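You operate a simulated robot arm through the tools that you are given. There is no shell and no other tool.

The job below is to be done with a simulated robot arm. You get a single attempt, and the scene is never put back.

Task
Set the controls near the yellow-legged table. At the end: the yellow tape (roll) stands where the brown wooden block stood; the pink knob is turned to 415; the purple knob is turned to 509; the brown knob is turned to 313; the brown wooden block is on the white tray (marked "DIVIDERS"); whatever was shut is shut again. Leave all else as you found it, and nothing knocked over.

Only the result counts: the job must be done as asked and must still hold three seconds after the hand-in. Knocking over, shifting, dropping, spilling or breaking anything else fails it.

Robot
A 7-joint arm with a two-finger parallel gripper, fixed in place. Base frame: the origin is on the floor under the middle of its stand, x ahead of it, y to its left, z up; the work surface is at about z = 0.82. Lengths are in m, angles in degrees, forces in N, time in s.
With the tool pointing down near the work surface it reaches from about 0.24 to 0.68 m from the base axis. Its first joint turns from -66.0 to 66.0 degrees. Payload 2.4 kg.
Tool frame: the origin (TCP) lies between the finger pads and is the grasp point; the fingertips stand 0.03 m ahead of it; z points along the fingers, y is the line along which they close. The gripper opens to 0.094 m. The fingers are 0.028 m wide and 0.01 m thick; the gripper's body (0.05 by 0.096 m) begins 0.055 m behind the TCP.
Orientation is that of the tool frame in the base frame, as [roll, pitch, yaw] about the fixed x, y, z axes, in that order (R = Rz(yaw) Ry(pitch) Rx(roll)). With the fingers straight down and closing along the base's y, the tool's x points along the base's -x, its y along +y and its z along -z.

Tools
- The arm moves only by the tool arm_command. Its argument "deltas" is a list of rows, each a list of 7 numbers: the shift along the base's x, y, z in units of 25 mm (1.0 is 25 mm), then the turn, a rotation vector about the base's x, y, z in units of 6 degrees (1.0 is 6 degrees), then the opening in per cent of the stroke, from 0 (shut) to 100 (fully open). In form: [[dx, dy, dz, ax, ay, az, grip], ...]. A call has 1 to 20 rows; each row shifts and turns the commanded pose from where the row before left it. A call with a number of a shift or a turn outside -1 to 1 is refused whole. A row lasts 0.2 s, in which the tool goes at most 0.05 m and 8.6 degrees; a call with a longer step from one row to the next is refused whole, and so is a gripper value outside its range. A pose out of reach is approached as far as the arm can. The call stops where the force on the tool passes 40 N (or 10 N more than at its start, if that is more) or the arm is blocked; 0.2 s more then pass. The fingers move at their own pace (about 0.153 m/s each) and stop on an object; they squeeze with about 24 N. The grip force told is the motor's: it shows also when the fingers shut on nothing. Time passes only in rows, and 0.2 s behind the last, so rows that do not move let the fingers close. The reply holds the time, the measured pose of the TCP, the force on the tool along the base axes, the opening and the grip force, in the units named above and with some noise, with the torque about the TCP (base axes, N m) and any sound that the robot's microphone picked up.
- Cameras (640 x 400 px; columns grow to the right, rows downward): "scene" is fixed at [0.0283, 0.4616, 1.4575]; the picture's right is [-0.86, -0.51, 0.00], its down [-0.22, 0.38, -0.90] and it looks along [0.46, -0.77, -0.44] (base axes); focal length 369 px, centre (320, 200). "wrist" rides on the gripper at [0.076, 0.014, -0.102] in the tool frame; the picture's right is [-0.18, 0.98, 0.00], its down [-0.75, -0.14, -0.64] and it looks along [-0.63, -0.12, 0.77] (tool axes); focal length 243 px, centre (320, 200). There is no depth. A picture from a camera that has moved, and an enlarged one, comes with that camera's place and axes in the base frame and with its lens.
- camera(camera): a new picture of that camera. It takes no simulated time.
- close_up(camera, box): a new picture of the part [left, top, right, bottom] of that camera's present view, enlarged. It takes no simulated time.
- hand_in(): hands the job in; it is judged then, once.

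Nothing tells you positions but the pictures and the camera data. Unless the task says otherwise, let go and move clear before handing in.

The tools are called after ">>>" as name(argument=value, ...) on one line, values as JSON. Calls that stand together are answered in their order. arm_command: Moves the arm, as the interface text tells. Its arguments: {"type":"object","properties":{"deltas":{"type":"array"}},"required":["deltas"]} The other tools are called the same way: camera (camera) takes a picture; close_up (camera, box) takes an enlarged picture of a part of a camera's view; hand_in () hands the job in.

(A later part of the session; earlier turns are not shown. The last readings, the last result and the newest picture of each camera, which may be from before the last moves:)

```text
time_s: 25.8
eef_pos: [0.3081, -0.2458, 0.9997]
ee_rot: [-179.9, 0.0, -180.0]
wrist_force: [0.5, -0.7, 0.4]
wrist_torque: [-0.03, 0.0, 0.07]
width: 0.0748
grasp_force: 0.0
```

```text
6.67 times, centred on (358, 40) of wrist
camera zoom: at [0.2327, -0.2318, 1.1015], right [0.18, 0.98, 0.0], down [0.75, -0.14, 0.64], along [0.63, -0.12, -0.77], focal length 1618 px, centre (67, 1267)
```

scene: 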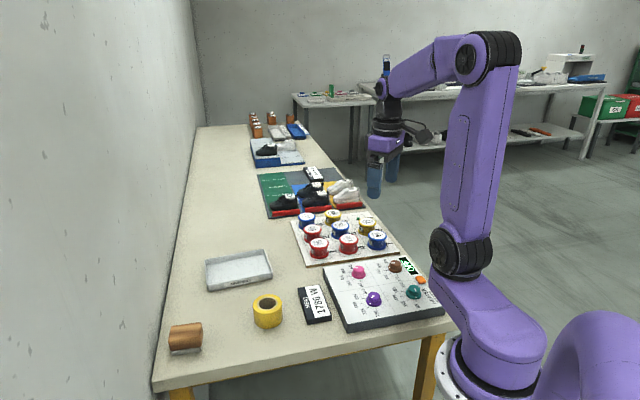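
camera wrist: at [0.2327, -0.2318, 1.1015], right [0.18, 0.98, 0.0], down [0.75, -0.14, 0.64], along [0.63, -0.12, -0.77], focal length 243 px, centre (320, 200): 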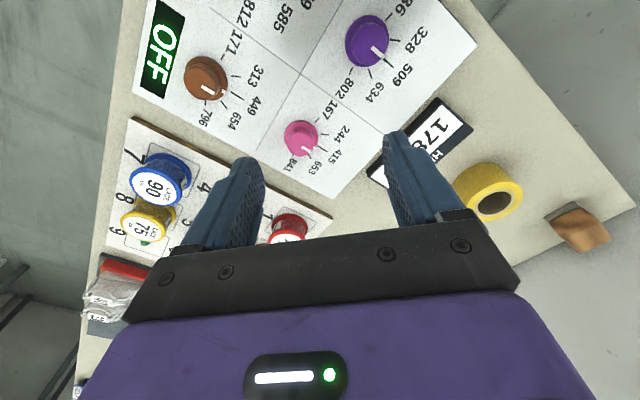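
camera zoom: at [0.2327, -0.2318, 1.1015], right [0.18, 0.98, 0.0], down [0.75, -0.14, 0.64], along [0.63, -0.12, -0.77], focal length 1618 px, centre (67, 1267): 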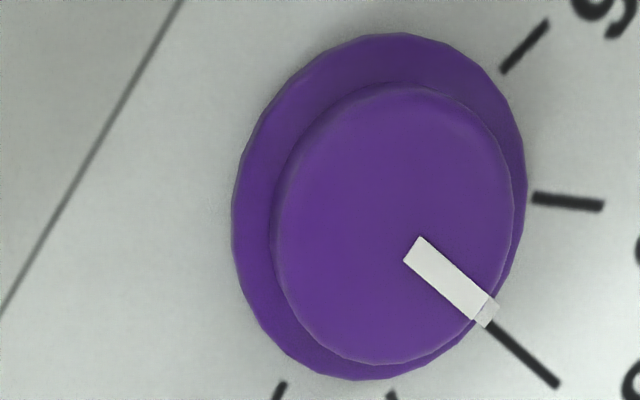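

Purple now points along 45°, which is 509. Next is the brown knob: moving to a similar viewing pose to measure its pointer and centre.

>>> arm_command(deltas=[[0.03, -0.99, 0, 0, 0, 0, 80], [0.03, -0.99, 0, 0, 0, 0, 80], [0.03, -0.99, 0, 0, 0, 0, 80], [0.03, -0.99, 0, 0, 0, 0, 80], [0.03, -0.99, 0, 0, 0, 0, 80], [0.03, -0.99, 0, 0, 0, 0, 80], [0, 0, 0, 0, 0, 0, 80]])

>>> camera(camera="wrist")

>>> close_up(camera="wrist", box=[310, 5, 406, 65])

```text
time_s: 27.4
eef_pos: [0.3145, -0.3954, 1.0]
ee_rot: [-180.0, 0.0, 180.0]
wrist_force: [0.1, 0.3, 0.1]
wrist_torque: [0.0, 0.06, 0.0]
width: 0.075
grasp_force: 0.0
```

```text
taken
camera wrist: at [0.2387, -0.3802, 1.1013], right [0.18, 0.98, 0.0], down [0.75, -0.14, 0.64], along [0.63, -0.12, -0.77], focal length 243 px, centre (320, 200)
```

wrist: 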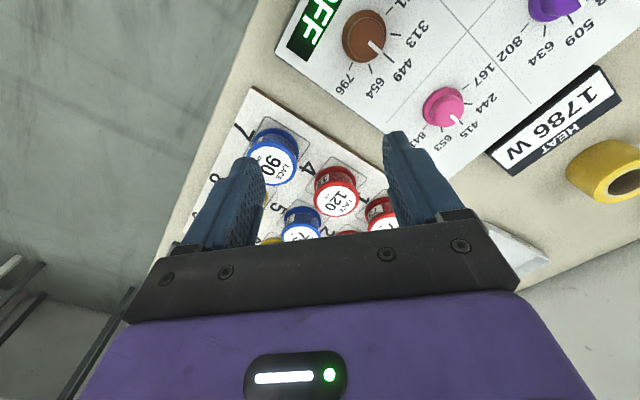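

```text
6.67 times, centred on (358, 35) of wrist
camera zoom: at [0.2387, -0.3802, 1.1013], right [0.18, 0.98, 0.0], down [0.75, -0.14, 0.64], along [0.63, -0.12, -0.77], focal length 1618 px, centre (67, 1300)
```

zoom: 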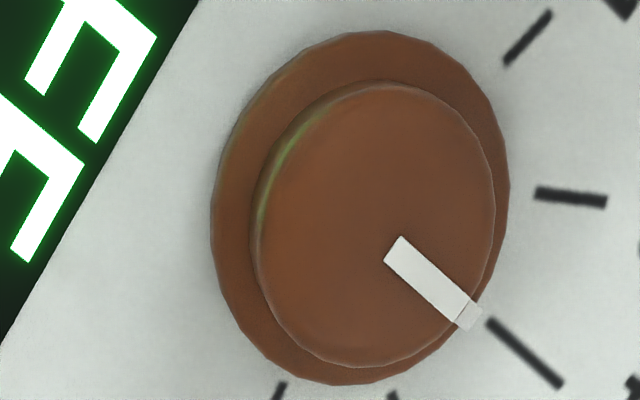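

Brown's centre is about (0.2709,-0.3478) and its pointer is at 45° (449), so it needs +40.3° to reach 313 at about 85°. I'm moving over it pre-rotated by −42°, and checking the OFF display's height before descending.

>>> arm_command(deltas=[[-0.251, 0.2646, 0, 0, 0, -1, 60], [-0.251, 0.2646, 0, 0, 0, -1, 60], [-0.251, 0.2646, 0, 0, 0, -1, 60], [-0.251, 0.2646, 0, 0, 0, -1, 60], [-0.251, 0.2646, 0, 0, 0, -1, 60], [-0.251, 0.2646, 0, 0, 0, -1, 60], [-0.251, 0.2646, 0, 0, 0, -1, 60], [0, 0, 0, 0, 0, 0, 60], [0, 0, -0.9, 0, 0, 0, 60], [0, 0, -0.9, 0, 0, 0, 60], [0, 0, -0.9, 0, 0, 0, 60], [0, 0, 0, 0, 0, 0, 60]])

>>> camera(camera="wrist")

>>> close_up(camera="wrist", box=[220, 60, 420, 185])

>>> close_up(camera="scene", box=[360, 230, 456, 290])

```text
time_s: 30.0
eef_pos: [0.2684, -0.3492, 0.9328]
ee_rot: [180.0, 0.1, 137.9]
wrist_force: [-0.3, -0.1, -0.2]
wrist_torque: [0.0, 0.02, -0.01]
width: 0.0568
grasp_force: 0.1
```

```text
taken
camera wrist: at [0.221, -0.2873, 1.0339], right [0.79, 0.61, 0.0], down [0.47, -0.61, 0.64], along [0.39, -0.51, -0.77], focal length 243 px, centre (320, 200)
```

wrist: 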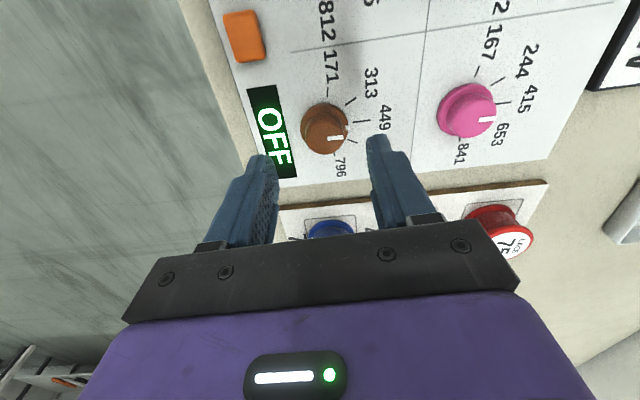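

```text
3.20 times, centred on (320, 122) of wrist
camera zoom: at [0.221, -0.2873, 1.0339], right [0.79, 0.61, 0.0], down [0.47, -0.61, 0.64], along [0.39, -0.51, -0.77], focal length 776 px, centre (320, 448)
```

zoom: 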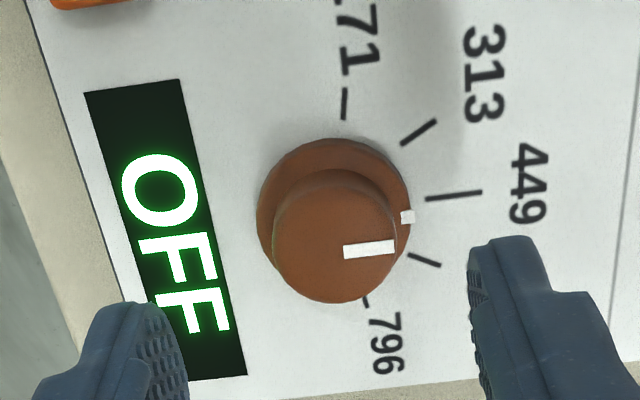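

```text
6.67 times, centred on (408, 260) of scene
camera zoom: at [0.0283, 0.4616, 1.4575], right [-0.86, -0.51, 0.0], down [-0.22, 0.38, -0.9], along [0.46, -0.77, -0.44], focal length 2458 px, centre (-267, -200)
```

zoom: 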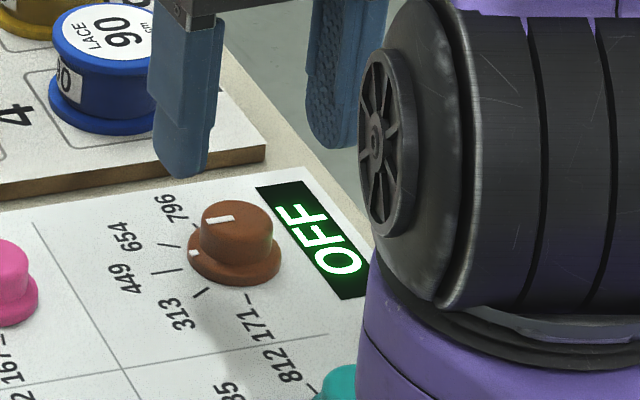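

The display is flat, so there is no obstacle. I correct by about (2.8, 1.4) mm and descend around the brown cap.

>>> arm_command(deltas=[[0.112, 0.056, 0, 0, 0, 0, 60], [0, 0, -0.85, 0, 0, 0, 60], [0, 0, -0.8, 0, 0, 0, 60], [0, 0, 0, 0, 0, 0, 60], [0, 0, 0, 0, 0, 0, 60]])

>>> close_up(camera="wrist", box=[220, 80, 420, 205])

```text
time_s: 31.2
eef_pos: [0.2706, -0.3484, 0.8914]
ee_rot: [180.0, -0.1, 138.1]
wrist_force: [0.0, 0.2, 0.0]
wrist_torque: [-0.01, -0.04, 0.02]
width: 0.0565
grasp_force: 0.1
```

```text
3.20 times, centred on (320, 142) of wrist
camera zoom: at [0.2246, -0.2854, 0.9934], right [0.79, 0.61, 0.0], down [0.47, -0.61, 0.64], along [0.39, -0.51, -0.77], focal length 776 px, centre (320, 384)
```

zoom: 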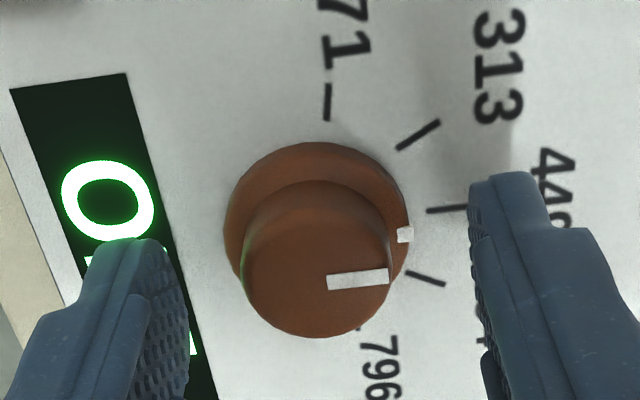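

Centred within 1 mm. I make a tiny correction, close on brown and check the force.

>>> arm_command(deltas=[[-0.022, -0.017, -0.06, 0, 0, 0, 60], [0, 0, 0, 0, 0, 0, 45], [0, 0, 0, 0, 0, 0, 35], [0, 0, 0, 0, 0, 0, 25], [0, 0, 0, 0, 0, 0, 0], [0, 0, 0, 0, 0, 0, 0]])

>>> close_up(camera="wrist", box=[220, 80, 420, 205])

```text
time_s: 32.6
eef_pos: [0.2705, -0.3488, 0.89]
ee_rot: [179.9, 0.0, 138.0]
wrist_force: [-1.6, -0.7, -1.4]
wrist_torque: [-0.1, -0.03, 0.01]
width: 0.028
grasp_force: 45.5
```

```text
3.20 times, centred on (320, 142) of wrist
camera zoom: at [0.2242, -0.2862, 0.992], right [0.79, 0.61, 0.0], down [0.47, -0.61, 0.64], along [0.39, -0.51, -0.77], focal length 776 px, centre (320, 384)
```

zoom: 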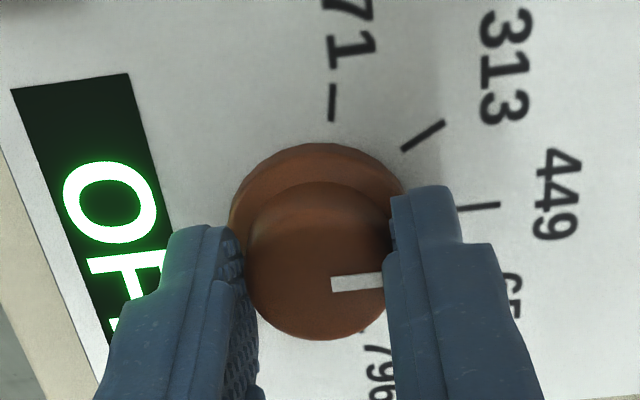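

The force is near zero. Turning brown the first +20°.

>>> arm_command(deltas=[[0, 0, 0, 0, 0, 0.55, 0], [0, 0, 0, 0, 0, 0.55, 0], [0, 0, 0, 0, 0, 0.55, 0], [0, 0, 0, 0, 0, 0.55, 0], [0, 0, 0, 0, 0, 0.55, 0], [0, 0, 0, 0, 0, 0.55, 0], [0, 0, 0, 0, 0, 0, 0]])

```text
time_s: 34.1
eef_pos: [0.2713, -0.3477, 0.8904]
ee_rot: [179.8, -0.3, 157.8]
wrist_force: [-2.8, 3.4, 7.9]
wrist_torque: [0.02, -0.1, 0.0]
width: 0.0281
grasp_force: 45.1
stopped in row 7: the force on the tool passed its limit at 41 N (the readings are from after the stop); the commanded pose is now the measured one
```

About +19.8° is done, with the force limit resetting the command. Continuing in smaller, slower steps.

>>> arm_command(deltas=[[0, 0, 0, 0, 0, 0.34, 0], [0, 0, 0, 0, 0, 0.34, 0], [0, 0, 0, 0, 0, 0.34, 0], [0, 0, 0, 0, 0, 0.34, 0], [0, 0, 0, 0, 0, 0.34, 0], [0, 0, 0, 0, 0, 0, 0]])

```text
time_s: 35.5
eef_pos: [0.2709, -0.3497, 0.8907]
ee_rot: [179.9, 0.0, 168.0]
wrist_force: [-13.9, 4.6, 29.7]
wrist_torque: [0.07, 0.19, -0.01]
width: 0.0283
grasp_force: 45.4
```

>>> arm_command(deltas=[[-0.03, 0, 0.05, 0, 0, 0, 0], [0, 0, 0.03, 0, 0, 0, 0], [0, 0, 0, 0, 0, 0, 0]])

```text
time_s: 36.3
eef_pos: [0.2709, -0.3491, 0.8912]
ee_rot: [179.8, -0.2, 167.9]
wrist_force: [2.3, -4.8, -36.8]
wrist_torque: [-0.1, -0.02, -0.02]
width: 0.0287
grasp_force: 44.9
```

>>> arm_command(deltas=[[0, 0, -0.044, 0, 0, 0, 0], [0, 0, 0, 0, 0, 0, 0], [0, 0, 0, 0, 0, 0.34, 0], [0, 0, 0, 0, 0, 0.34, 0], [0, 0, 0, 0, 0, 0.34, 0], [0, 0, 0, 0, 0, 0, 0]])

```text
time_s: 37.7
eef_pos: [0.272, -0.3482, 0.8908]
ee_rot: [-180.0, -0.1, 174.3]
wrist_force: [7.8, 8.5, 9.6]
wrist_torque: [0.4, -0.05, 0.03]
width: 0.028
grasp_force: 44.8
```

>>> arm_command(deltas=[[0, 0, 0, 0, 0, 0.33, 0], [0, 0, 0, 0, 0, 0.34, 0], [0, 0, 0, 0, 0, 0, 0], [0, 0, 0, 0, 0, 0, 0]])

>>> close_up(camera="wrist", box=[220, 80, 420, 205])

```text
time_s: 38.7
eef_pos: [0.2715, -0.3489, 0.8915]
ee_rot: [180.0, -0.1, 178.2]
wrist_force: [11.9, 10.5, 14.0]
wrist_torque: [0.34, -0.4, -0.02]
width: 0.0283
grasp_force: 44.4
```

```text
3.20 times, centred on (320, 142) of wrist
camera zoom: at [0.1956, -0.3316, 0.9929], right [0.21, 0.98, 0.0], down [0.75, -0.16, 0.64], along [0.63, -0.14, -0.77], focal length 776 px, centre (320, 384)
```

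zoom: 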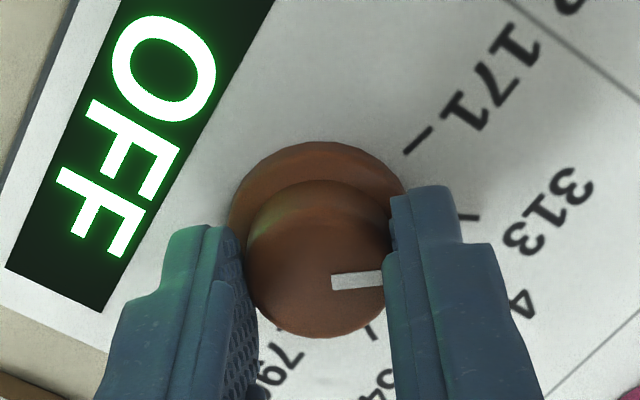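

Brown has turned +40.2°. Releasing, raising and returning to its viewing pose to verify.

>>> arm_command(deltas=[[0, 0, 0, 0, 0, 0, 60], [0, 0, 0, 0, 0, 0, 60], [0, 0, 0.5, 0, 0, 0, 60], [0, 0, 1, 0, 0, 0.3, 80], [0.4, -0.45, 1, 0, 0, 0, 80], [0.4, -0.45, 1, 0, 0, 0, 80], [0.47, -0.45, 0.86, 0, 0, 0, 80], [0.47, -0.45, 0, 0, 0, 0, 80], [0, 0, 0, 0, 0, 0, 80], [0, 0, 0, 0, 0, 0, 80]])

>>> camera(camera="wrist")

>>> close_up(camera="wrist", box=[310, 5, 406, 65])

>>> close_up(camera="wrist", box=[400, 70, 496, 130])

```text
time_s: 40.9
eef_pos: [0.3121, -0.3937, 1.0004]
ee_rot: [179.9, 0.0, 179.9]
wrist_force: [-0.4, 0.6, 0.4]
wrist_torque: [0.02, -0.01, 0.01]
width: 0.0753
grasp_force: 0.0
```

```text
taken
camera wrist: at [0.2376, -0.3784, 1.102], right [0.19, 0.98, 0.0], down [0.75, -0.14, 0.64], along [0.63, -0.12, -0.77], focal length 243 px, centre (320, 200)
```

wrist: 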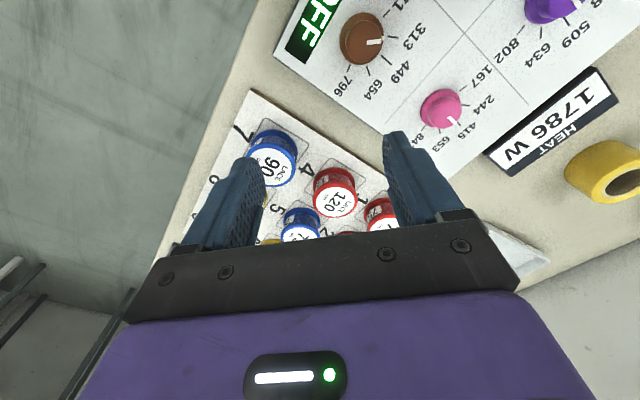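

```text
6.67 times, centred on (358, 35) of wrist
camera zoom: at [0.2376, -0.3784, 1.102], right [0.19, 0.98, 0.0], down [0.75, -0.14, 0.64], along [0.63, -0.12, -0.77], focal length 1618 px, centre (67, 1300)
```

zoom: 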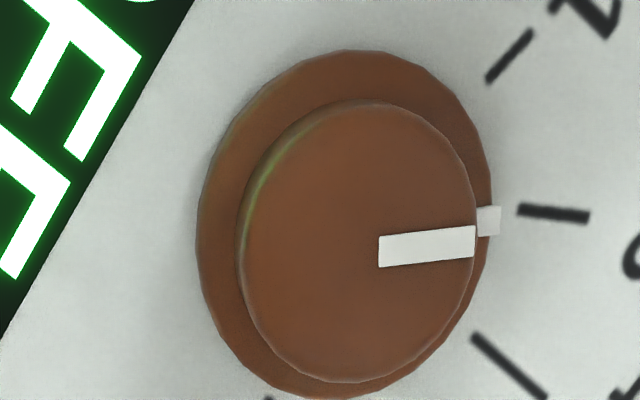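

```text
6.67 times, centred on (448, 100) of wrist
camera zoom: at [0.2376, -0.3784, 1.102], right [0.19, 0.98, 0.0], down [0.75, -0.14, 0.64], along [0.63, -0.12, -0.77], focal length 1618 px, centre (-533, 867)
```

zoom: 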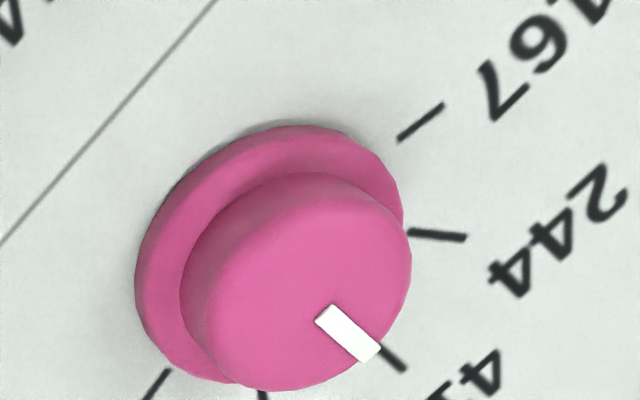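

Brown reads 85°, which is 313, and pink checks at 45°, so the knobs are set. Now I move high over to the block near the far corner to measure it.

>>> arm_command(deltas=[[0, 0, 0.8, 0, 0, 0, 90], [0.48, 0.99, 0.2, 0, 0, 0, 90], [0.48, 0.99, 0, 0, 0, 0, 90], [0.48, 0.99, 0, 0, 0, 0, 90], [0.48, 0.99, 0, 0, 0, 0, 90], [0.48, 0.99, 0, 0, 0, 0, 90], [0.48, 0.99, 0, 0, 0, 0, 90], [0.48, 0.99, 0, 0, 0, 0, 90], [0.48, 0.99, 0, 0, 0, 0, 90], [0.48, 0.99, 0, 0, 0, 0, 90], [0.48, 0.99, 0, 0, 0, 0, 90], [0.48, 0.99, 0, 0, 0, 0, 90], [0.48, 0.99, 0, 0, 0, 0, 90], [0.48, 0.99, 0, 0, 0, 0, 90], [0.48, 0.99, 0, 0, 0, 0, 90], [0.48, 0.99, 0, 0, 0, 0, 90], [0.48, 0.99, 0, 0, 0, 0, 90], [0.48, 0.99, 0, 0, 0, 0, 90], [0.48, 0.99, 0, 0, 0, 0, 90], [0, 0, 0, 0, 0, 0, 90]])

>>> camera(camera="wrist")

>>> camera(camera="scene")

```text
time_s: 45.1
eef_pos: [0.5331, 0.0529, 1.0255]
ee_rot: [-180.0, -0.1, 179.9]
wrist_force: [-0.6, 0.1, 0.1]
wrist_torque: [-0.01, 0.0, -0.01]
width: 0.0846
grasp_force: 0.0
```

```text
taken
camera wrist: at [0.4567, 0.0681, 1.1269], right [0.19, 0.98, 0.0], down [0.76, -0.14, 0.64], along [0.63, -0.12, -0.77], focal length 243 px, centre (320, 200)
```

wrist: 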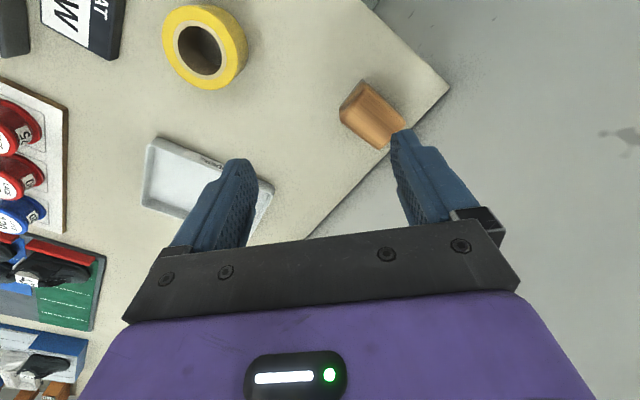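

```text
taken
```

scene: 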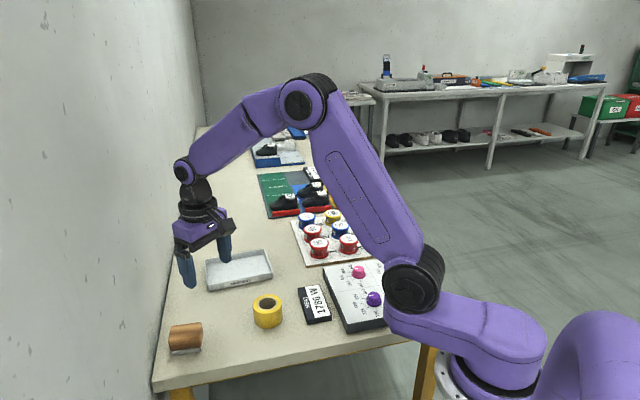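

>>> close_up(camera="wrist", box=[320, 65, 448, 145])

>>> close_up(camera="wrist", box=[120, 100, 280, 200])

>>> close_up(camera="wrist", box=[140, 0, 268, 100])

>>> close_up(camera="scene", box=[150, 240, 290, 370])

```text
5.00 times, centred on (384, 105) of wrist
camera zoom: at [0.4567, 0.0681, 1.1269], right [0.19, 0.98, 0.0], down [0.76, -0.14, 0.64], along [0.63, -0.12, -0.77], focal length 1213 px, centre (0, 675)
```

zoom: 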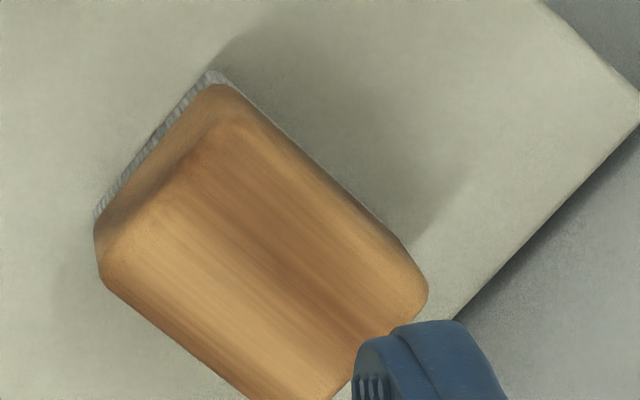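

```text
4.00 times, centred on (200, 150) of wrist
camera zoom: at [0.4567, 0.0681, 1.1269], right [0.19, 0.98, 0.0], down [0.76, -0.14, 0.64], along [0.63, -0.12, -0.77], focal length 970 px, centre (800, 400)
```

zoom: 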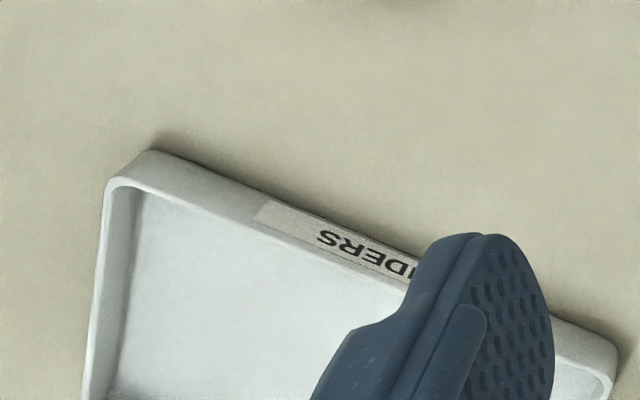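

```text
4.00 times, centred on (204, 50) of wrist
camera zoom: at [0.4567, 0.0681, 1.1269], right [0.19, 0.98, 0.0], down [0.76, -0.14, 0.64], along [0.63, -0.12, -0.77], focal length 970 px, centre (784, 800)
```

zoom: 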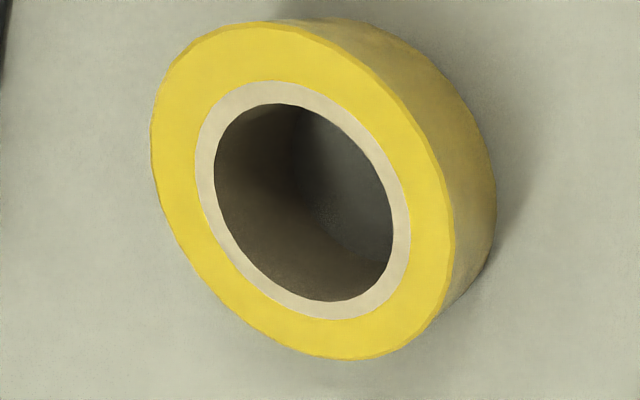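

```text
3.08 times, centred on (220, 305) of scene
camera zoom: at [0.0283, 0.4617, 1.4575], right [-0.86, -0.51, 0.0], down [-0.22, 0.38, -0.9], along [0.46, -0.77, -0.44], focal length 1135 px, centre (628, -123)
```

zoom: 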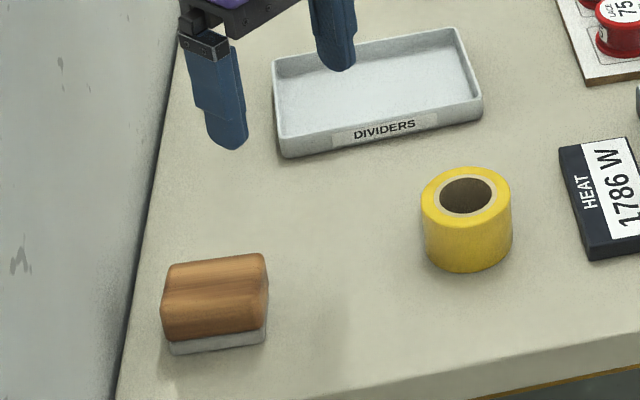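

The block is about 0.062×0.042 m, centred near (0.574,0.108), with its long axis at about 43°. The tray's centre is near (0.656,-0.147). I turn the gripper so it closes across the block's short side, parallel to the wall, and hover above it for a check.

>>> arm_command(deltas=[[0.206, 0.269, -0.1, 0, 0, 0.896, 85], [0.206, 0.269, -0.2, 0, 0, 0.896, 85], [0.206, 0.269, -0.3, 0, 0, 0.896, 85], [0.206, 0.269, -0.3, 0, 0, 0.896, 85], [0.206, 0.269, -0.3, 0, 0, 0.896, 85], [0.206, 0.269, -0.3, 0, 0, 0.896, 85], [0.206, 0.269, -0.3, 0, 0, 0.896, 85], [0.206, 0.269, -0.3, 0, 0, 0.896, 85], [0, 0, 0, 0, 0, 0, 85], [0, 0, 0, 0, 0, 0, 85]])

>>> camera(camera="wrist")

>>> camera(camera="scene")

>>> close_up(camera="wrist", box=[220, 60, 420, 185])

```text
time_s: 47.3
eef_pos: [0.5701, 0.106, 0.9716]
ee_rot: [179.9, -0.1, -137.1]
wrist_force: [-0.8, 0.1, 0.3]
wrist_torque: [-0.01, 0.01, 0.03]
width: 0.0798
grasp_force: 0.0
```

```text
taken
camera wrist: at [0.505, 0.0655, 1.0742], right [-0.54, 0.84, 0.0], down [0.65, 0.41, 0.64], along [0.54, 0.34, -0.77], focal length 243 px, centre (320, 200)
```

wrist: 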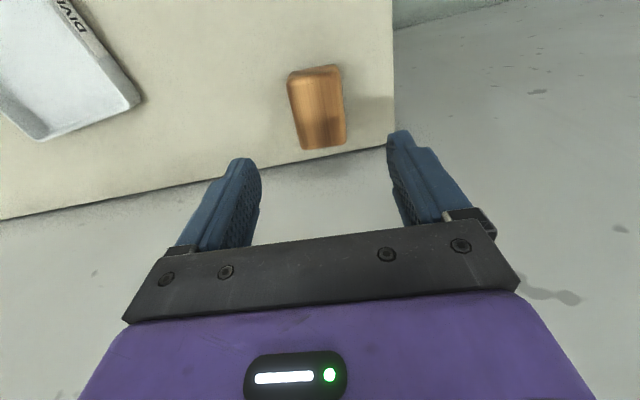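

```text
taken
```

scene: 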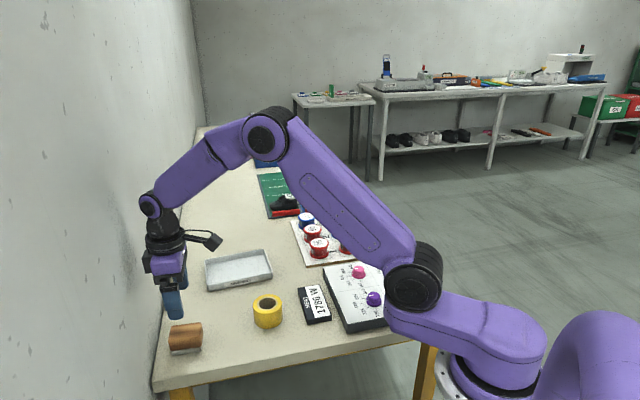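

```text
3.20 times, centred on (320, 122) of wrist
camera zoom: at [0.505, 0.0655, 1.0742], right [-0.54, 0.84, 0.0], down [0.65, 0.41, 0.64], along [0.54, 0.34, -0.77], focal length 776 px, centre (320, 448)
```

zoom: 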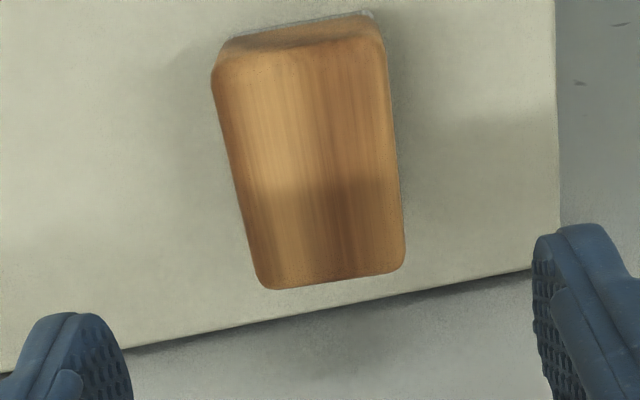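

The gripper is aligned with the block (both axes at 133°), and the wall runs flush along the table's far edge, about 66 mm from the block's centre. I'll check the wrist's clearance to the wall before going down.

>>> close_up(camera="scene", box=[90, 170, 250, 370])

```text
2.00 times, centred on (170, 270) of scene
camera zoom: at [0.0283, 0.4617, 1.4575], right [-0.86, -0.51, 0.0], down [-0.22, 0.38, -0.9], along [0.46, -0.77, -0.44], focal length 738 px, centre (620, 60)
```

zoom: 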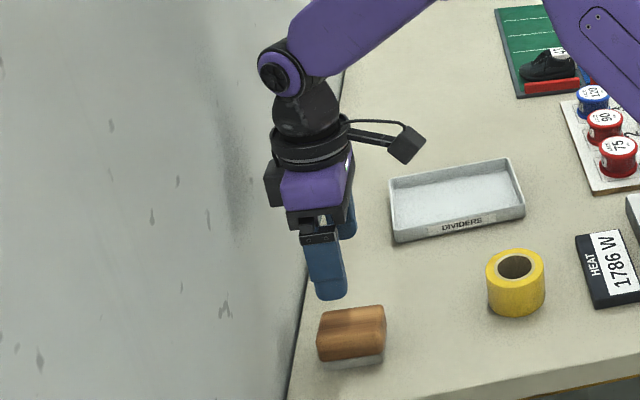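

There is enough clearance at the wrist, roughly 2 cm. I correct by (3.8, 1.1) mm and descend so the fingers straddle the block.

>>> arm_command(deltas=[[0.152, 0.044, 0, 0, 0, 0, 85], [0, 0, -0.8, 0, 0, 0, 85], [0, 0, -0.8, 0, 0, 0, 85], [0, 0, -0.8, 0, 0, 0, 85], [0, 0, -0.8, 0, 0, 0, 85], [0, 0, -0.6, 0, 0, 0, 85], [0, 0, -0.4, 0, 0, 0, 85], [0, 0, 0, 0, 0, 0, 85]])

>>> camera(camera="wrist")

>>> close_up(camera="scene", box=[110, 230, 250, 380])

```text
time_s: 49.1
eef_pos: [0.5751, 0.1067, 0.8677]
ee_rot: [179.9, -0.1, -137.1]
wrist_force: [0.1, -0.4, 0.2]
wrist_torque: [0.03, -0.02, 0.01]
width: 0.08
grasp_force: 0.1
```

```text
taken
camera wrist: at [0.5097, 0.0665, 0.9689], right [-0.54, 0.84, 0.0], down [0.65, 0.41, 0.64], along [0.54, 0.34, -0.77], focal length 243 px, centre (320, 200)
```

wrist: 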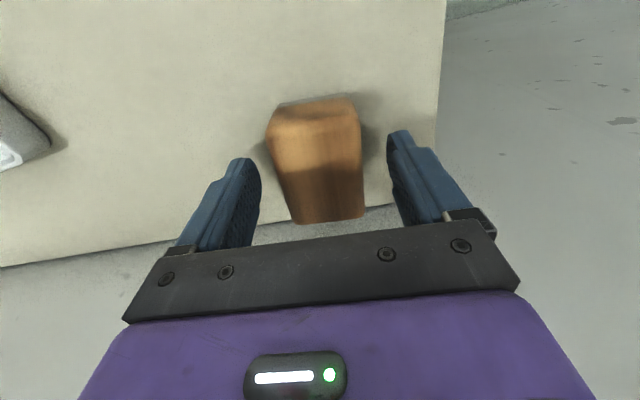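

```text
2.67 times, centred on (180, 305) of scene
camera zoom: at [0.0283, 0.4616, 1.4575], right [-0.86, -0.51, 0.0], down [-0.22, 0.38, -0.9], along [0.46, -0.77, -0.44], focal length 983 px, centre (693, -80)
```

zoom: 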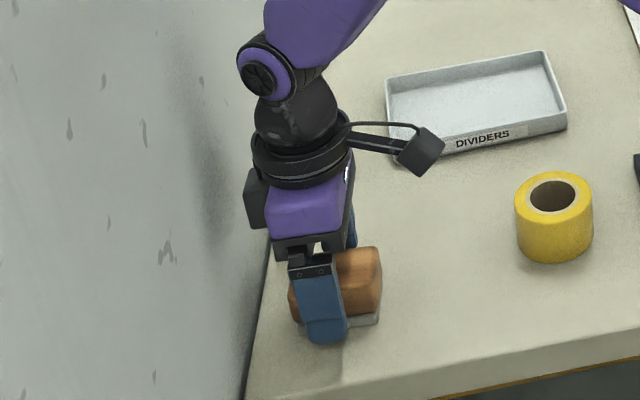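

The block is between the fingers. I lower 4 mm more and close.

>>> arm_command(deltas=[[0, 0, -0.16, 0, 0, 0, 85], [0, 0, 0, 0, 0, 0, 70], [0, 0, 0, 0, 0, 0, 60], [0, 0, 0, 0, 0, 0, 50], [0, 0, 0, 0, 0, 0, 30], [0, 0, 0, 0, 0, 0, 30], [0, 0, 0, 0, 0, 0, 30]])

```text
time_s: 50.7
eef_pos: [0.5738, 0.1068, 0.8632]
ee_rot: [179.9, 0.0, -137.1]
wrist_force: [0.0, 0.4, 1.1]
wrist_torque: [-0.03, -0.03, -0.03]
width: 0.0502
grasp_force: 24.0
```

The fingers stopped at 50 mm with 24 N, so the block is gripped. Lifting it straight up.

>>> arm_command(deltas=[[0, 0, 0.3, 0, 0, 0, 20], [0, 0, 0.6, 0, 0, 0, 20], [0, 0, 0.9, 0, 0, 0, 20], [0, 0, 0.9, 0, 0, 0, 20], [0, 0, 0.9, 0, 0, 0, 20], [0, 0, 0, 0, 0, 0, 20]])

>>> camera(camera="wrist")

>>> close_up(camera="scene", box=[110, 200, 290, 370])

```text
time_s: 52.1
eef_pos: [0.5763, 0.1077, 0.9548]
ee_rot: [180.0, -0.2, -137.0]
wrist_force: [0.4, 0.2, -0.5]
wrist_torque: [0.03, -0.01, 0.02]
width: 0.05
grasp_force: 23.8
```

```text
taken
camera wrist: at [0.5113, 0.0669, 1.0563], right [-0.54, 0.84, 0.0], down [0.65, 0.41, 0.64], along [0.54, 0.34, -0.77], focal length 243 px, centre (320, 200)
```

wrist: 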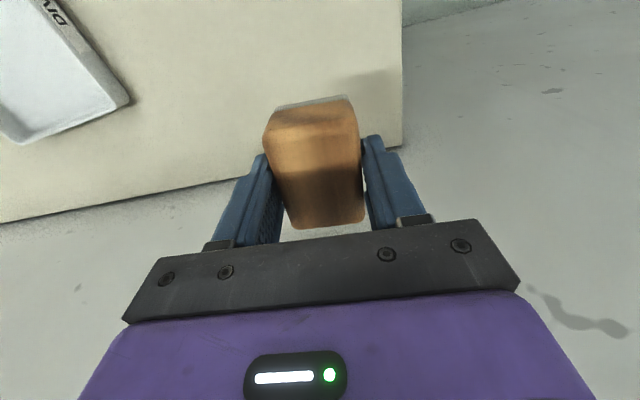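

```text
2.35 times, centred on (200, 285) of scene
camera zoom: at [0.0283, 0.4617, 1.4574], right [-0.86, -0.51, 0.0], down [-0.22, 0.38, -0.9], along [0.46, -0.77, -0.44], focal length 868 px, centre (602, 0)
```

zoom: 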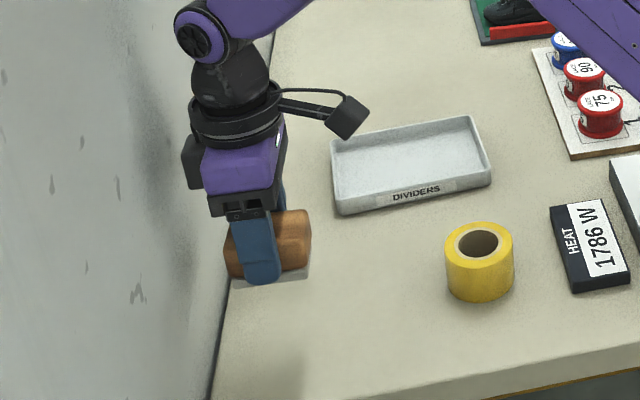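

The block is lifted cleanly. I'm carrying it at height to above the tray's nearer half, about (0.634,-0.162), and turning 6° to match the tray.

>>> arm_command(deltas=[[0.2127, -0.982, 0, 0, 0, 0.0909, 20], [0.2127, -0.982, 0, 0, 0, 0.0909, 20], [0.2127, -0.982, 0, 0, 0, 0.0909, 20], [0.2127, -0.982, 0, 0, 0, 0.0909, 20], [0.2127, -0.982, 0, 0, 0, 0.0909, 20], [0.2127, -0.982, 0, 0, 0, 0.0909, 20], [0.2127, -0.982, 0, 0, 0, 0.0909, 20], [0.2127, -0.982, 0, 0, 0, 0.0909, 20], [0.2127, -0.982, 0, 0, 0, 0.0909, 20], [0.2127, -0.982, 0, 0, 0, 0.0909, 20], [0.2127, -0.982, 0, 0, 0, 0.0909, 20], [0, 0, 0, 0, 0, 0, 20], [0, 0, 0, 0, 0, 0, 20]])

>>> camera(camera="wrist")

>>> close_up(camera="scene", box=[160, 190, 320, 320])

```text
time_s: 54.9
eef_pos: [0.634, -0.1651, 0.952]
ee_rot: [179.9, -0.1, -131.1]
wrist_force: [0.3, 0.1, -0.1]
wrist_torque: [-0.01, -0.02, 0.02]
width: 0.05
grasp_force: 24.1
```

```text
taken
camera wrist: at [0.5733, -0.2117, 1.0541], right [-0.62, 0.78, 0.0], down [0.6, 0.48, 0.64], along [0.5, 0.4, -0.77], focal length 243 px, centre (320, 200)
```

wrist: 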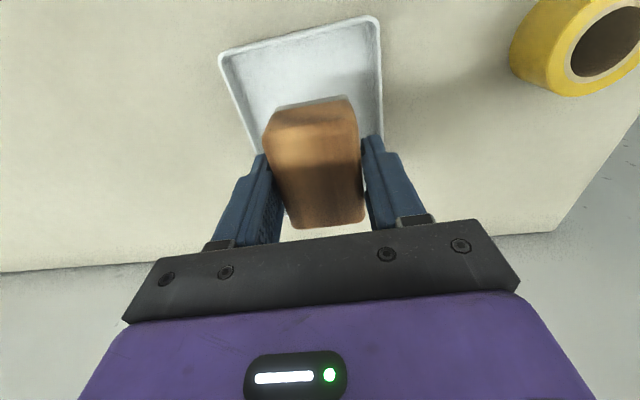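

```text
3.08 times, centred on (240, 255) of scene
camera zoom: at [0.0283, 0.4616, 1.4575], right [-0.86, -0.51, 0.0], down [-0.22, 0.38, -0.9], along [0.46, -0.77, -0.44], focal length 1135 px, centre (566, 31)
```

zoom: 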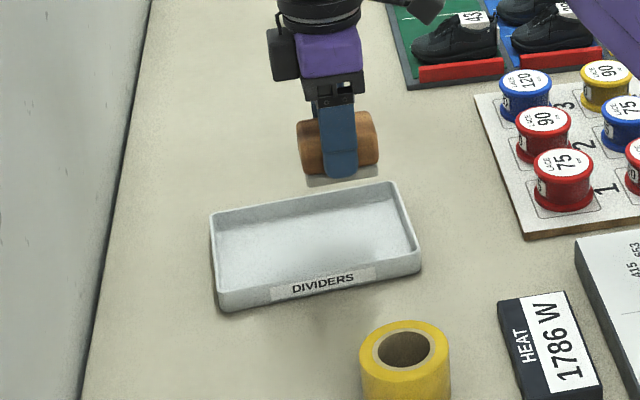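

The block hovers over the tray interior, about 57 mm from its right end and centred across it. Lowering most of the way.

>>> arm_command(deltas=[[0, 0, -0.7, 0, 0, 0, 20], [0, 0, -0.8, 0, 0, 0, 20], [0, 0, -0.8, 0, 0, 0, 20], [0, 0, -0.5, 0, 0, 0, 20], [0, 0, 0, 0, 0, 0, 20]])

>>> camera(camera="wrist")

>>> close_up(camera="scene", box=[190, 210, 300, 310])

```text
time_s: 56.1
eef_pos: [0.6328, -0.1654, 0.8828]
ee_rot: [179.9, -0.1, -131.0]
wrist_force: [0.6, 0.4, -0.8]
wrist_torque: [0.01, -0.01, 0.0]
width: 0.0497
grasp_force: 24.3
```

```text
taken
camera wrist: at [0.5736, -0.2122, 0.9849], right [-0.62, 0.78, 0.0], down [0.6, 0.48, 0.64], along [0.5, 0.4, -0.77], focal length 243 px, centre (320, 200)
```

wrist: 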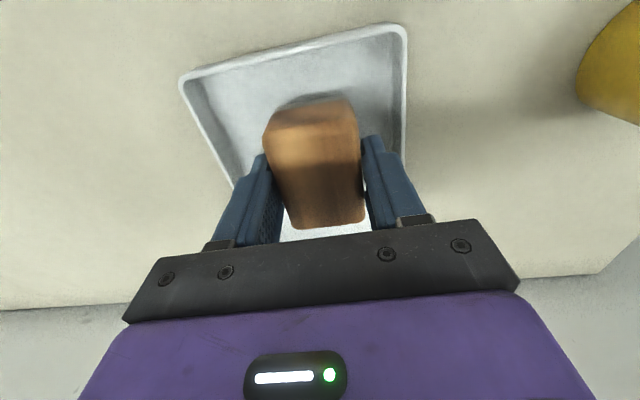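

```text
4.00 times, centred on (245, 260) of scene
camera zoom: at [0.0283, 0.4616, 1.4575], right [-0.86, -0.51, 0.0], down [-0.22, 0.38, -0.9], along [0.46, -0.77, -0.44], focal length 1475 px, centre (620, -40)
```

zoom: 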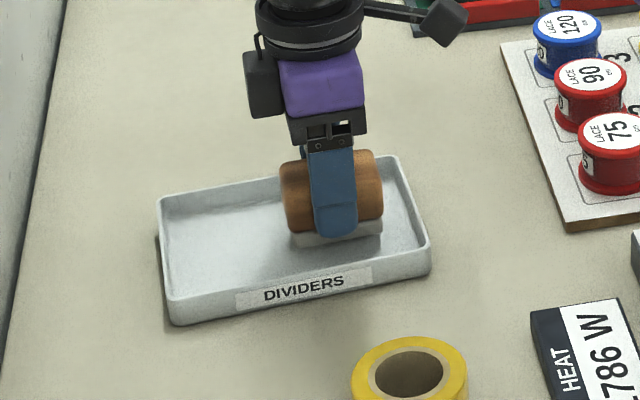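

>>> arm_command(deltas=[[0, 0, -0.2, 0, 0, 0, 20], [0, 0, -0.2, 0, 0, 0, 20], [0, 0, -0.06, 0, 0, 0, 20], [0, 0, 0, 0, 0, 0, 20]])

```text
time_s: 57.1
eef_pos: [0.6333, -0.1641, 0.8714]
ee_rot: [179.9, -0.2, -131.1]
wrist_force: [0.4, 0.5, -1.2]
wrist_torque: [0.02, 0.01, 0.04]
width: 0.0499
grasp_force: 23.9
```

>>> arm_command(deltas=[[0, 0, -0.06, 0, 0, 0, 20], [0, 0, -0.06, 0, 0, 0, 20], [0, 0, 0, 0, 0, 0, 20]])

>>> close_up(camera="scene", box=[200, 220, 290, 300])

```text
time_s: 57.9
eef_pos: [0.6322, -0.1635, 0.8687]
ee_rot: [179.9, -0.1, -131.1]
wrist_force: [0.3, 0.1, -0.8]
wrist_torque: [0.0, 0.0, 0.01]
width: 0.0501
grasp_force: 24.1
```

```text
5.00 times, centred on (245, 260) of scene
camera zoom: at [0.0283, 0.4616, 1.4575], right [-0.86, -0.51, 0.0], down [-0.22, 0.38, -0.9], along [0.46, -0.77, -0.44], focal length 1844 px, centre (695, -100)
```

zoom: 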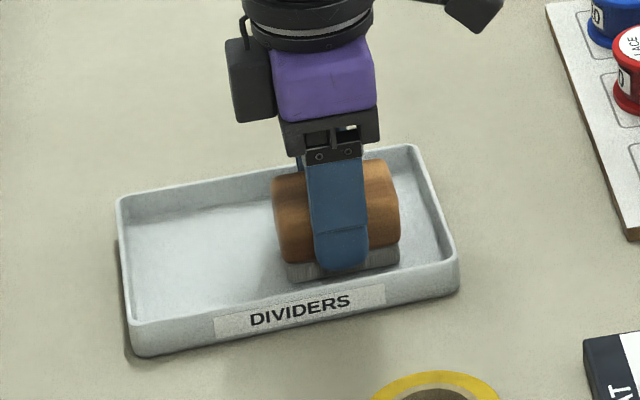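

>>> arm_command(deltas=[[0, 0, -0.05, 0, 0, 0, 20], [0, 0, -0.05, 0, 0, 0, 20], [0, 0, 0, 0, 0, 0, 20]])

```text
time_s: 58.7
eef_pos: [0.6343, -0.1656, 0.8675]
ee_rot: [-180.0, -0.2, -131.0]
wrist_force: [-2.2, 0.7, 5.1]
wrist_torque: [-0.03, -0.02, -0.02]
width: 0.0498
grasp_force: 23.6
```

Contact is felt at about 5 N, so the block rests on the tray floor. Opening the fingers a little and withdrawing straight up.

>>> arm_command(deltas=[[0, 0, 0, 0, 0, 0, 56], [0, 0, 0, 0, 0, 0, 62], [0, 0, 0, 0, 0, 0, 66], [0, 0, 0.3, 0, 0, 0, 66], [0, 0, 0.8, 0, 0, 0, 66], [0, 0, 1, 0, 0, 0, 70], [0, 0, 1, 0, 0, 0, 80], [0, 0, 0, 0, 0, 0, 80]])

>>> camera(camera="wrist")

>>> close_up(camera="scene", box=[190, 210, 300, 310])

```text
time_s: 60.5
eef_pos: [0.6335, -0.1644, 0.9438]
ee_rot: [179.8, -0.2, -130.9]
wrist_force: [0.1, -0.2, 0.3]
wrist_torque: [0.03, 0.0, 0.04]
width: 0.0754
grasp_force: 0.0
```

```text
taken
camera wrist: at [0.5727, -0.2108, 1.045], right [-0.62, 0.78, 0.0], down [0.6, 0.48, 0.64], along [0.5, 0.4, -0.77], focal length 243 px, centre (320, 200)
```

wrist: 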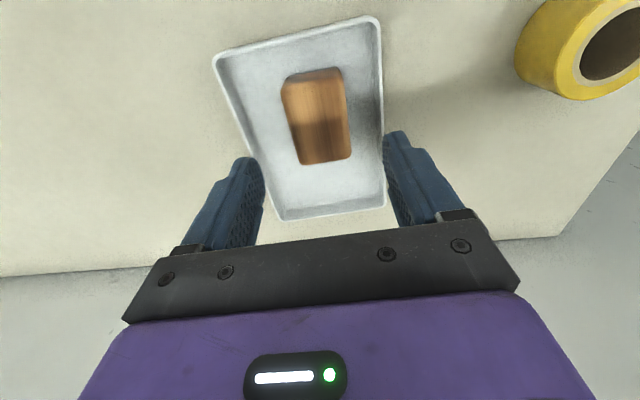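

```text
4.00 times, centred on (245, 260) of scene
camera zoom: at [0.0283, 0.4616, 1.4575], right [-0.86, -0.51, 0.0], down [-0.22, 0.38, -0.9], along [0.46, -0.77, -0.44], focal length 1475 px, centre (620, -40)
```

zoom: 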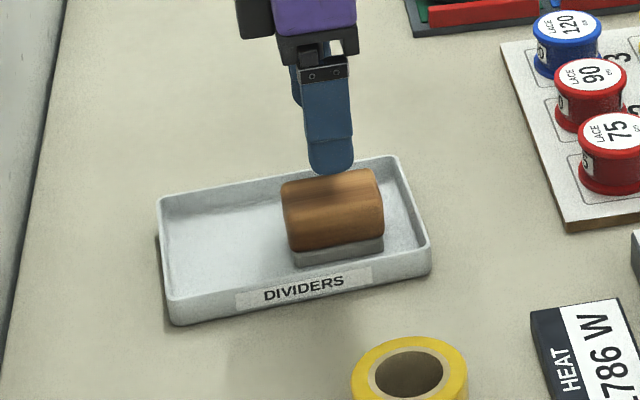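

The block sits well inside the tray. Next I move over the tape roll, gripper fully open, to measure it.

>>> arm_command(deltas=[[-0.908, 0.665, 0.15, 0, 0, -0.143, 100], [-0.908, 0.665, 0.15, 0, 0, -0.143, 100], [-0.908, 0.665, 0.15, 0, 0, -0.143, 100], [-0.908, 0.665, 0.15, 0, 0, -0.143, 100], [-0.908, 0.665, 0.15, 0, 0, -0.143, 100], [-0.908, 0.665, 0.15, 0, 0, -0.143, 100], [-0.908, 0.665, 0.15, 0, 0, -0.143, 100], [0, 0, 0, 0, 0, 0, 100], [0, 0, 0, 0, 0, 0, 100]])

>>> camera(camera="wrist")

>>> close_up(camera="wrist", box=[220, 50, 420, 175])

>>> close_up(camera="scene", box=[210, 250, 340, 350])

```text
time_s: 62.5
eef_pos: [0.4742, -0.0466, 0.9723]
ee_rot: [179.9, 0.0, -137.0]
wrist_force: [0.3, -0.8, -0.3]
wrist_torque: [-0.02, -0.05, 0.01]
width: 0.0941
grasp_force: 0.0
```

```text
taken
camera wrist: at [0.4098, -0.0877, 1.0733], right [-0.54, 0.84, 0.0], down [0.65, 0.41, 0.64], along [0.54, 0.34, -0.77], focal length 243 px, centre (320, 200)
```

wrist: 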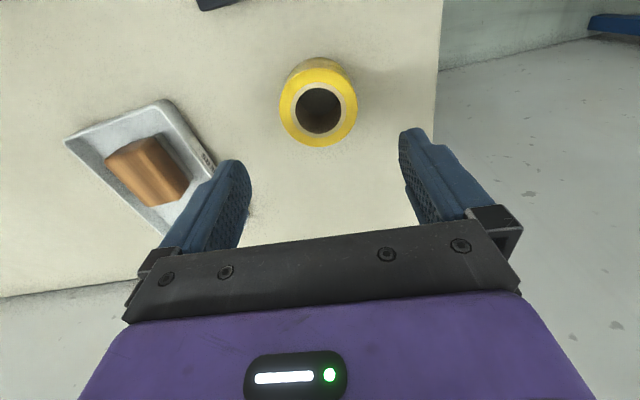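

```text
3.20 times, centred on (320, 112) of wrist
camera zoom: at [0.4098, -0.0877, 1.0733], right [-0.54, 0.84, 0.0], down [0.65, 0.41, 0.64], along [0.54, 0.34, -0.77], focal length 776 px, centre (320, 480)
```

zoom: 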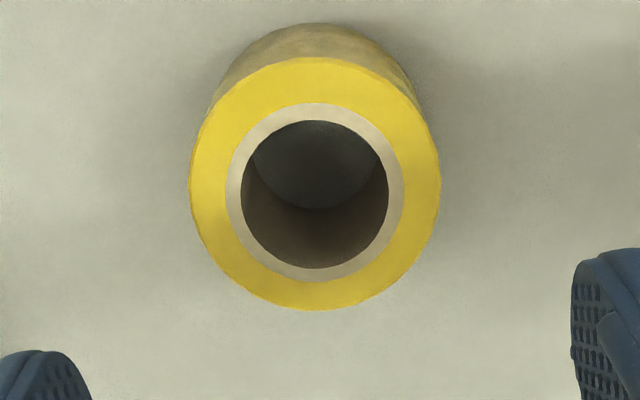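

```text
4.00 times, centred on (275, 300) of scene
camera zoom: at [0.0283, 0.4617, 1.4575], right [-0.86, -0.51, 0.0], down [-0.22, 0.38, -0.9], along [0.46, -0.77, -0.44], focal length 1475 px, centre (500, -200)
```

zoom: 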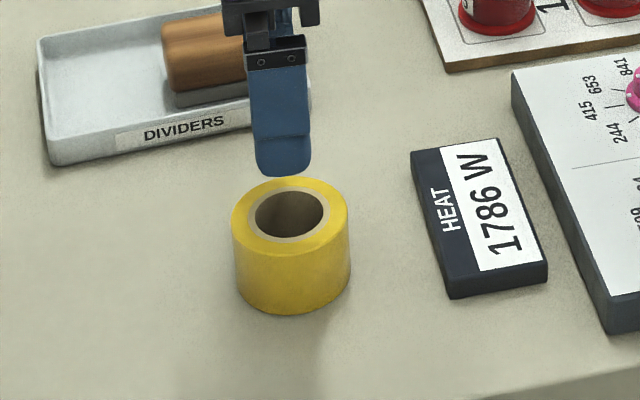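

The tape is about 68 mm in diameter and 44 mm high, centred at (0.474,-0.048). I correct by (-1.2,-2.1) mm and descend around it.

>>> arm_command(deltas=[[-0.048, -0.084, 0, 0, 0, 0, 100], [0, 0, -0.8, 0, 0, 0, 100], [0, 0, -0.8, 0, 0, 0, 100], [0, 0, -0.8, 0, 0, 0, 100], [0, 0, -0.8, 0, 0, 0, 100], [0, 0, -0.6, 0, 0, 0, 100], [0, 0, -0.5, 0, 0, 0, 100], [0, 0, 0, 0, 0, 0, 100], [0, 0, 0, 0, 0, 0, 100]])

>>> camera(camera="wrist")

>>> close_up(camera="scene", box=[210, 250, 340, 350])

```text
time_s: 64.5
eef_pos: [0.4737, -0.0498, 0.8639]
ee_rot: [179.9, -0.1, -137.0]
wrist_force: [0.1, -0.4, -0.3]
wrist_torque: [0.01, -0.02, 0.04]
width: 0.0939
grasp_force: 0.1
```

```text
taken
camera wrist: at [0.4082, -0.0903, 0.9656], right [-0.54, 0.84, 0.0], down [0.65, 0.41, 0.64], along [0.54, 0.34, -0.77], focal length 243 px, centre (320, 200)
```

wrist: 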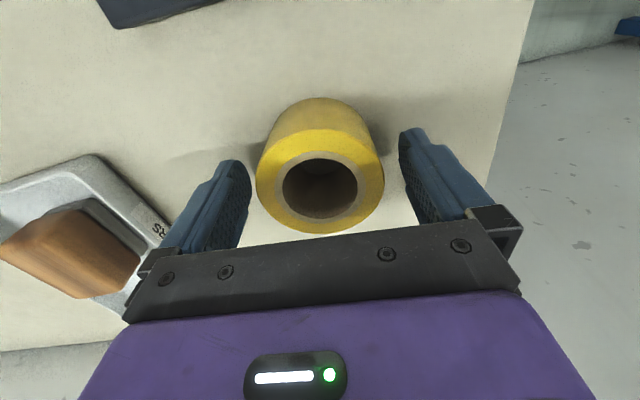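

```text
4.00 times, centred on (275, 300) of scene
camera zoom: at [0.0283, 0.4616, 1.4575], right [-0.86, -0.51, 0.0], down [-0.22, 0.38, -0.9], along [0.46, -0.77, -0.44], focal length 1475 px, centre (500, -200)
```

zoom: 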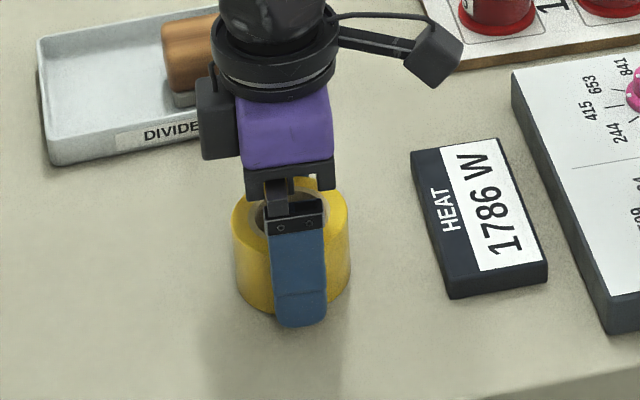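

The tape is centred between the fingers. Closing on it, then lifting.

>>> arm_command(deltas=[[0, 0, 0, 0, 0, 0, 88], [0, 0, 0, 0, 0, 0, 80], [0, 0, 0, 0, 0, 0, 72], [0, 0, 0, 0, 0, 0, 50], [0, 0, 0, 0, 0, 0, 50], [0, 0, 0, 0, 0, 0, 50]])

```text
time_s: 65.9
eef_pos: [0.4733, -0.05, 0.8631]
ee_rot: [180.0, -0.1, -137.0]
wrist_force: [-0.2, 0.2, 0.8]
wrist_torque: [0.05, 0.07, -0.02]
width: 0.069
grasp_force: 23.5
```

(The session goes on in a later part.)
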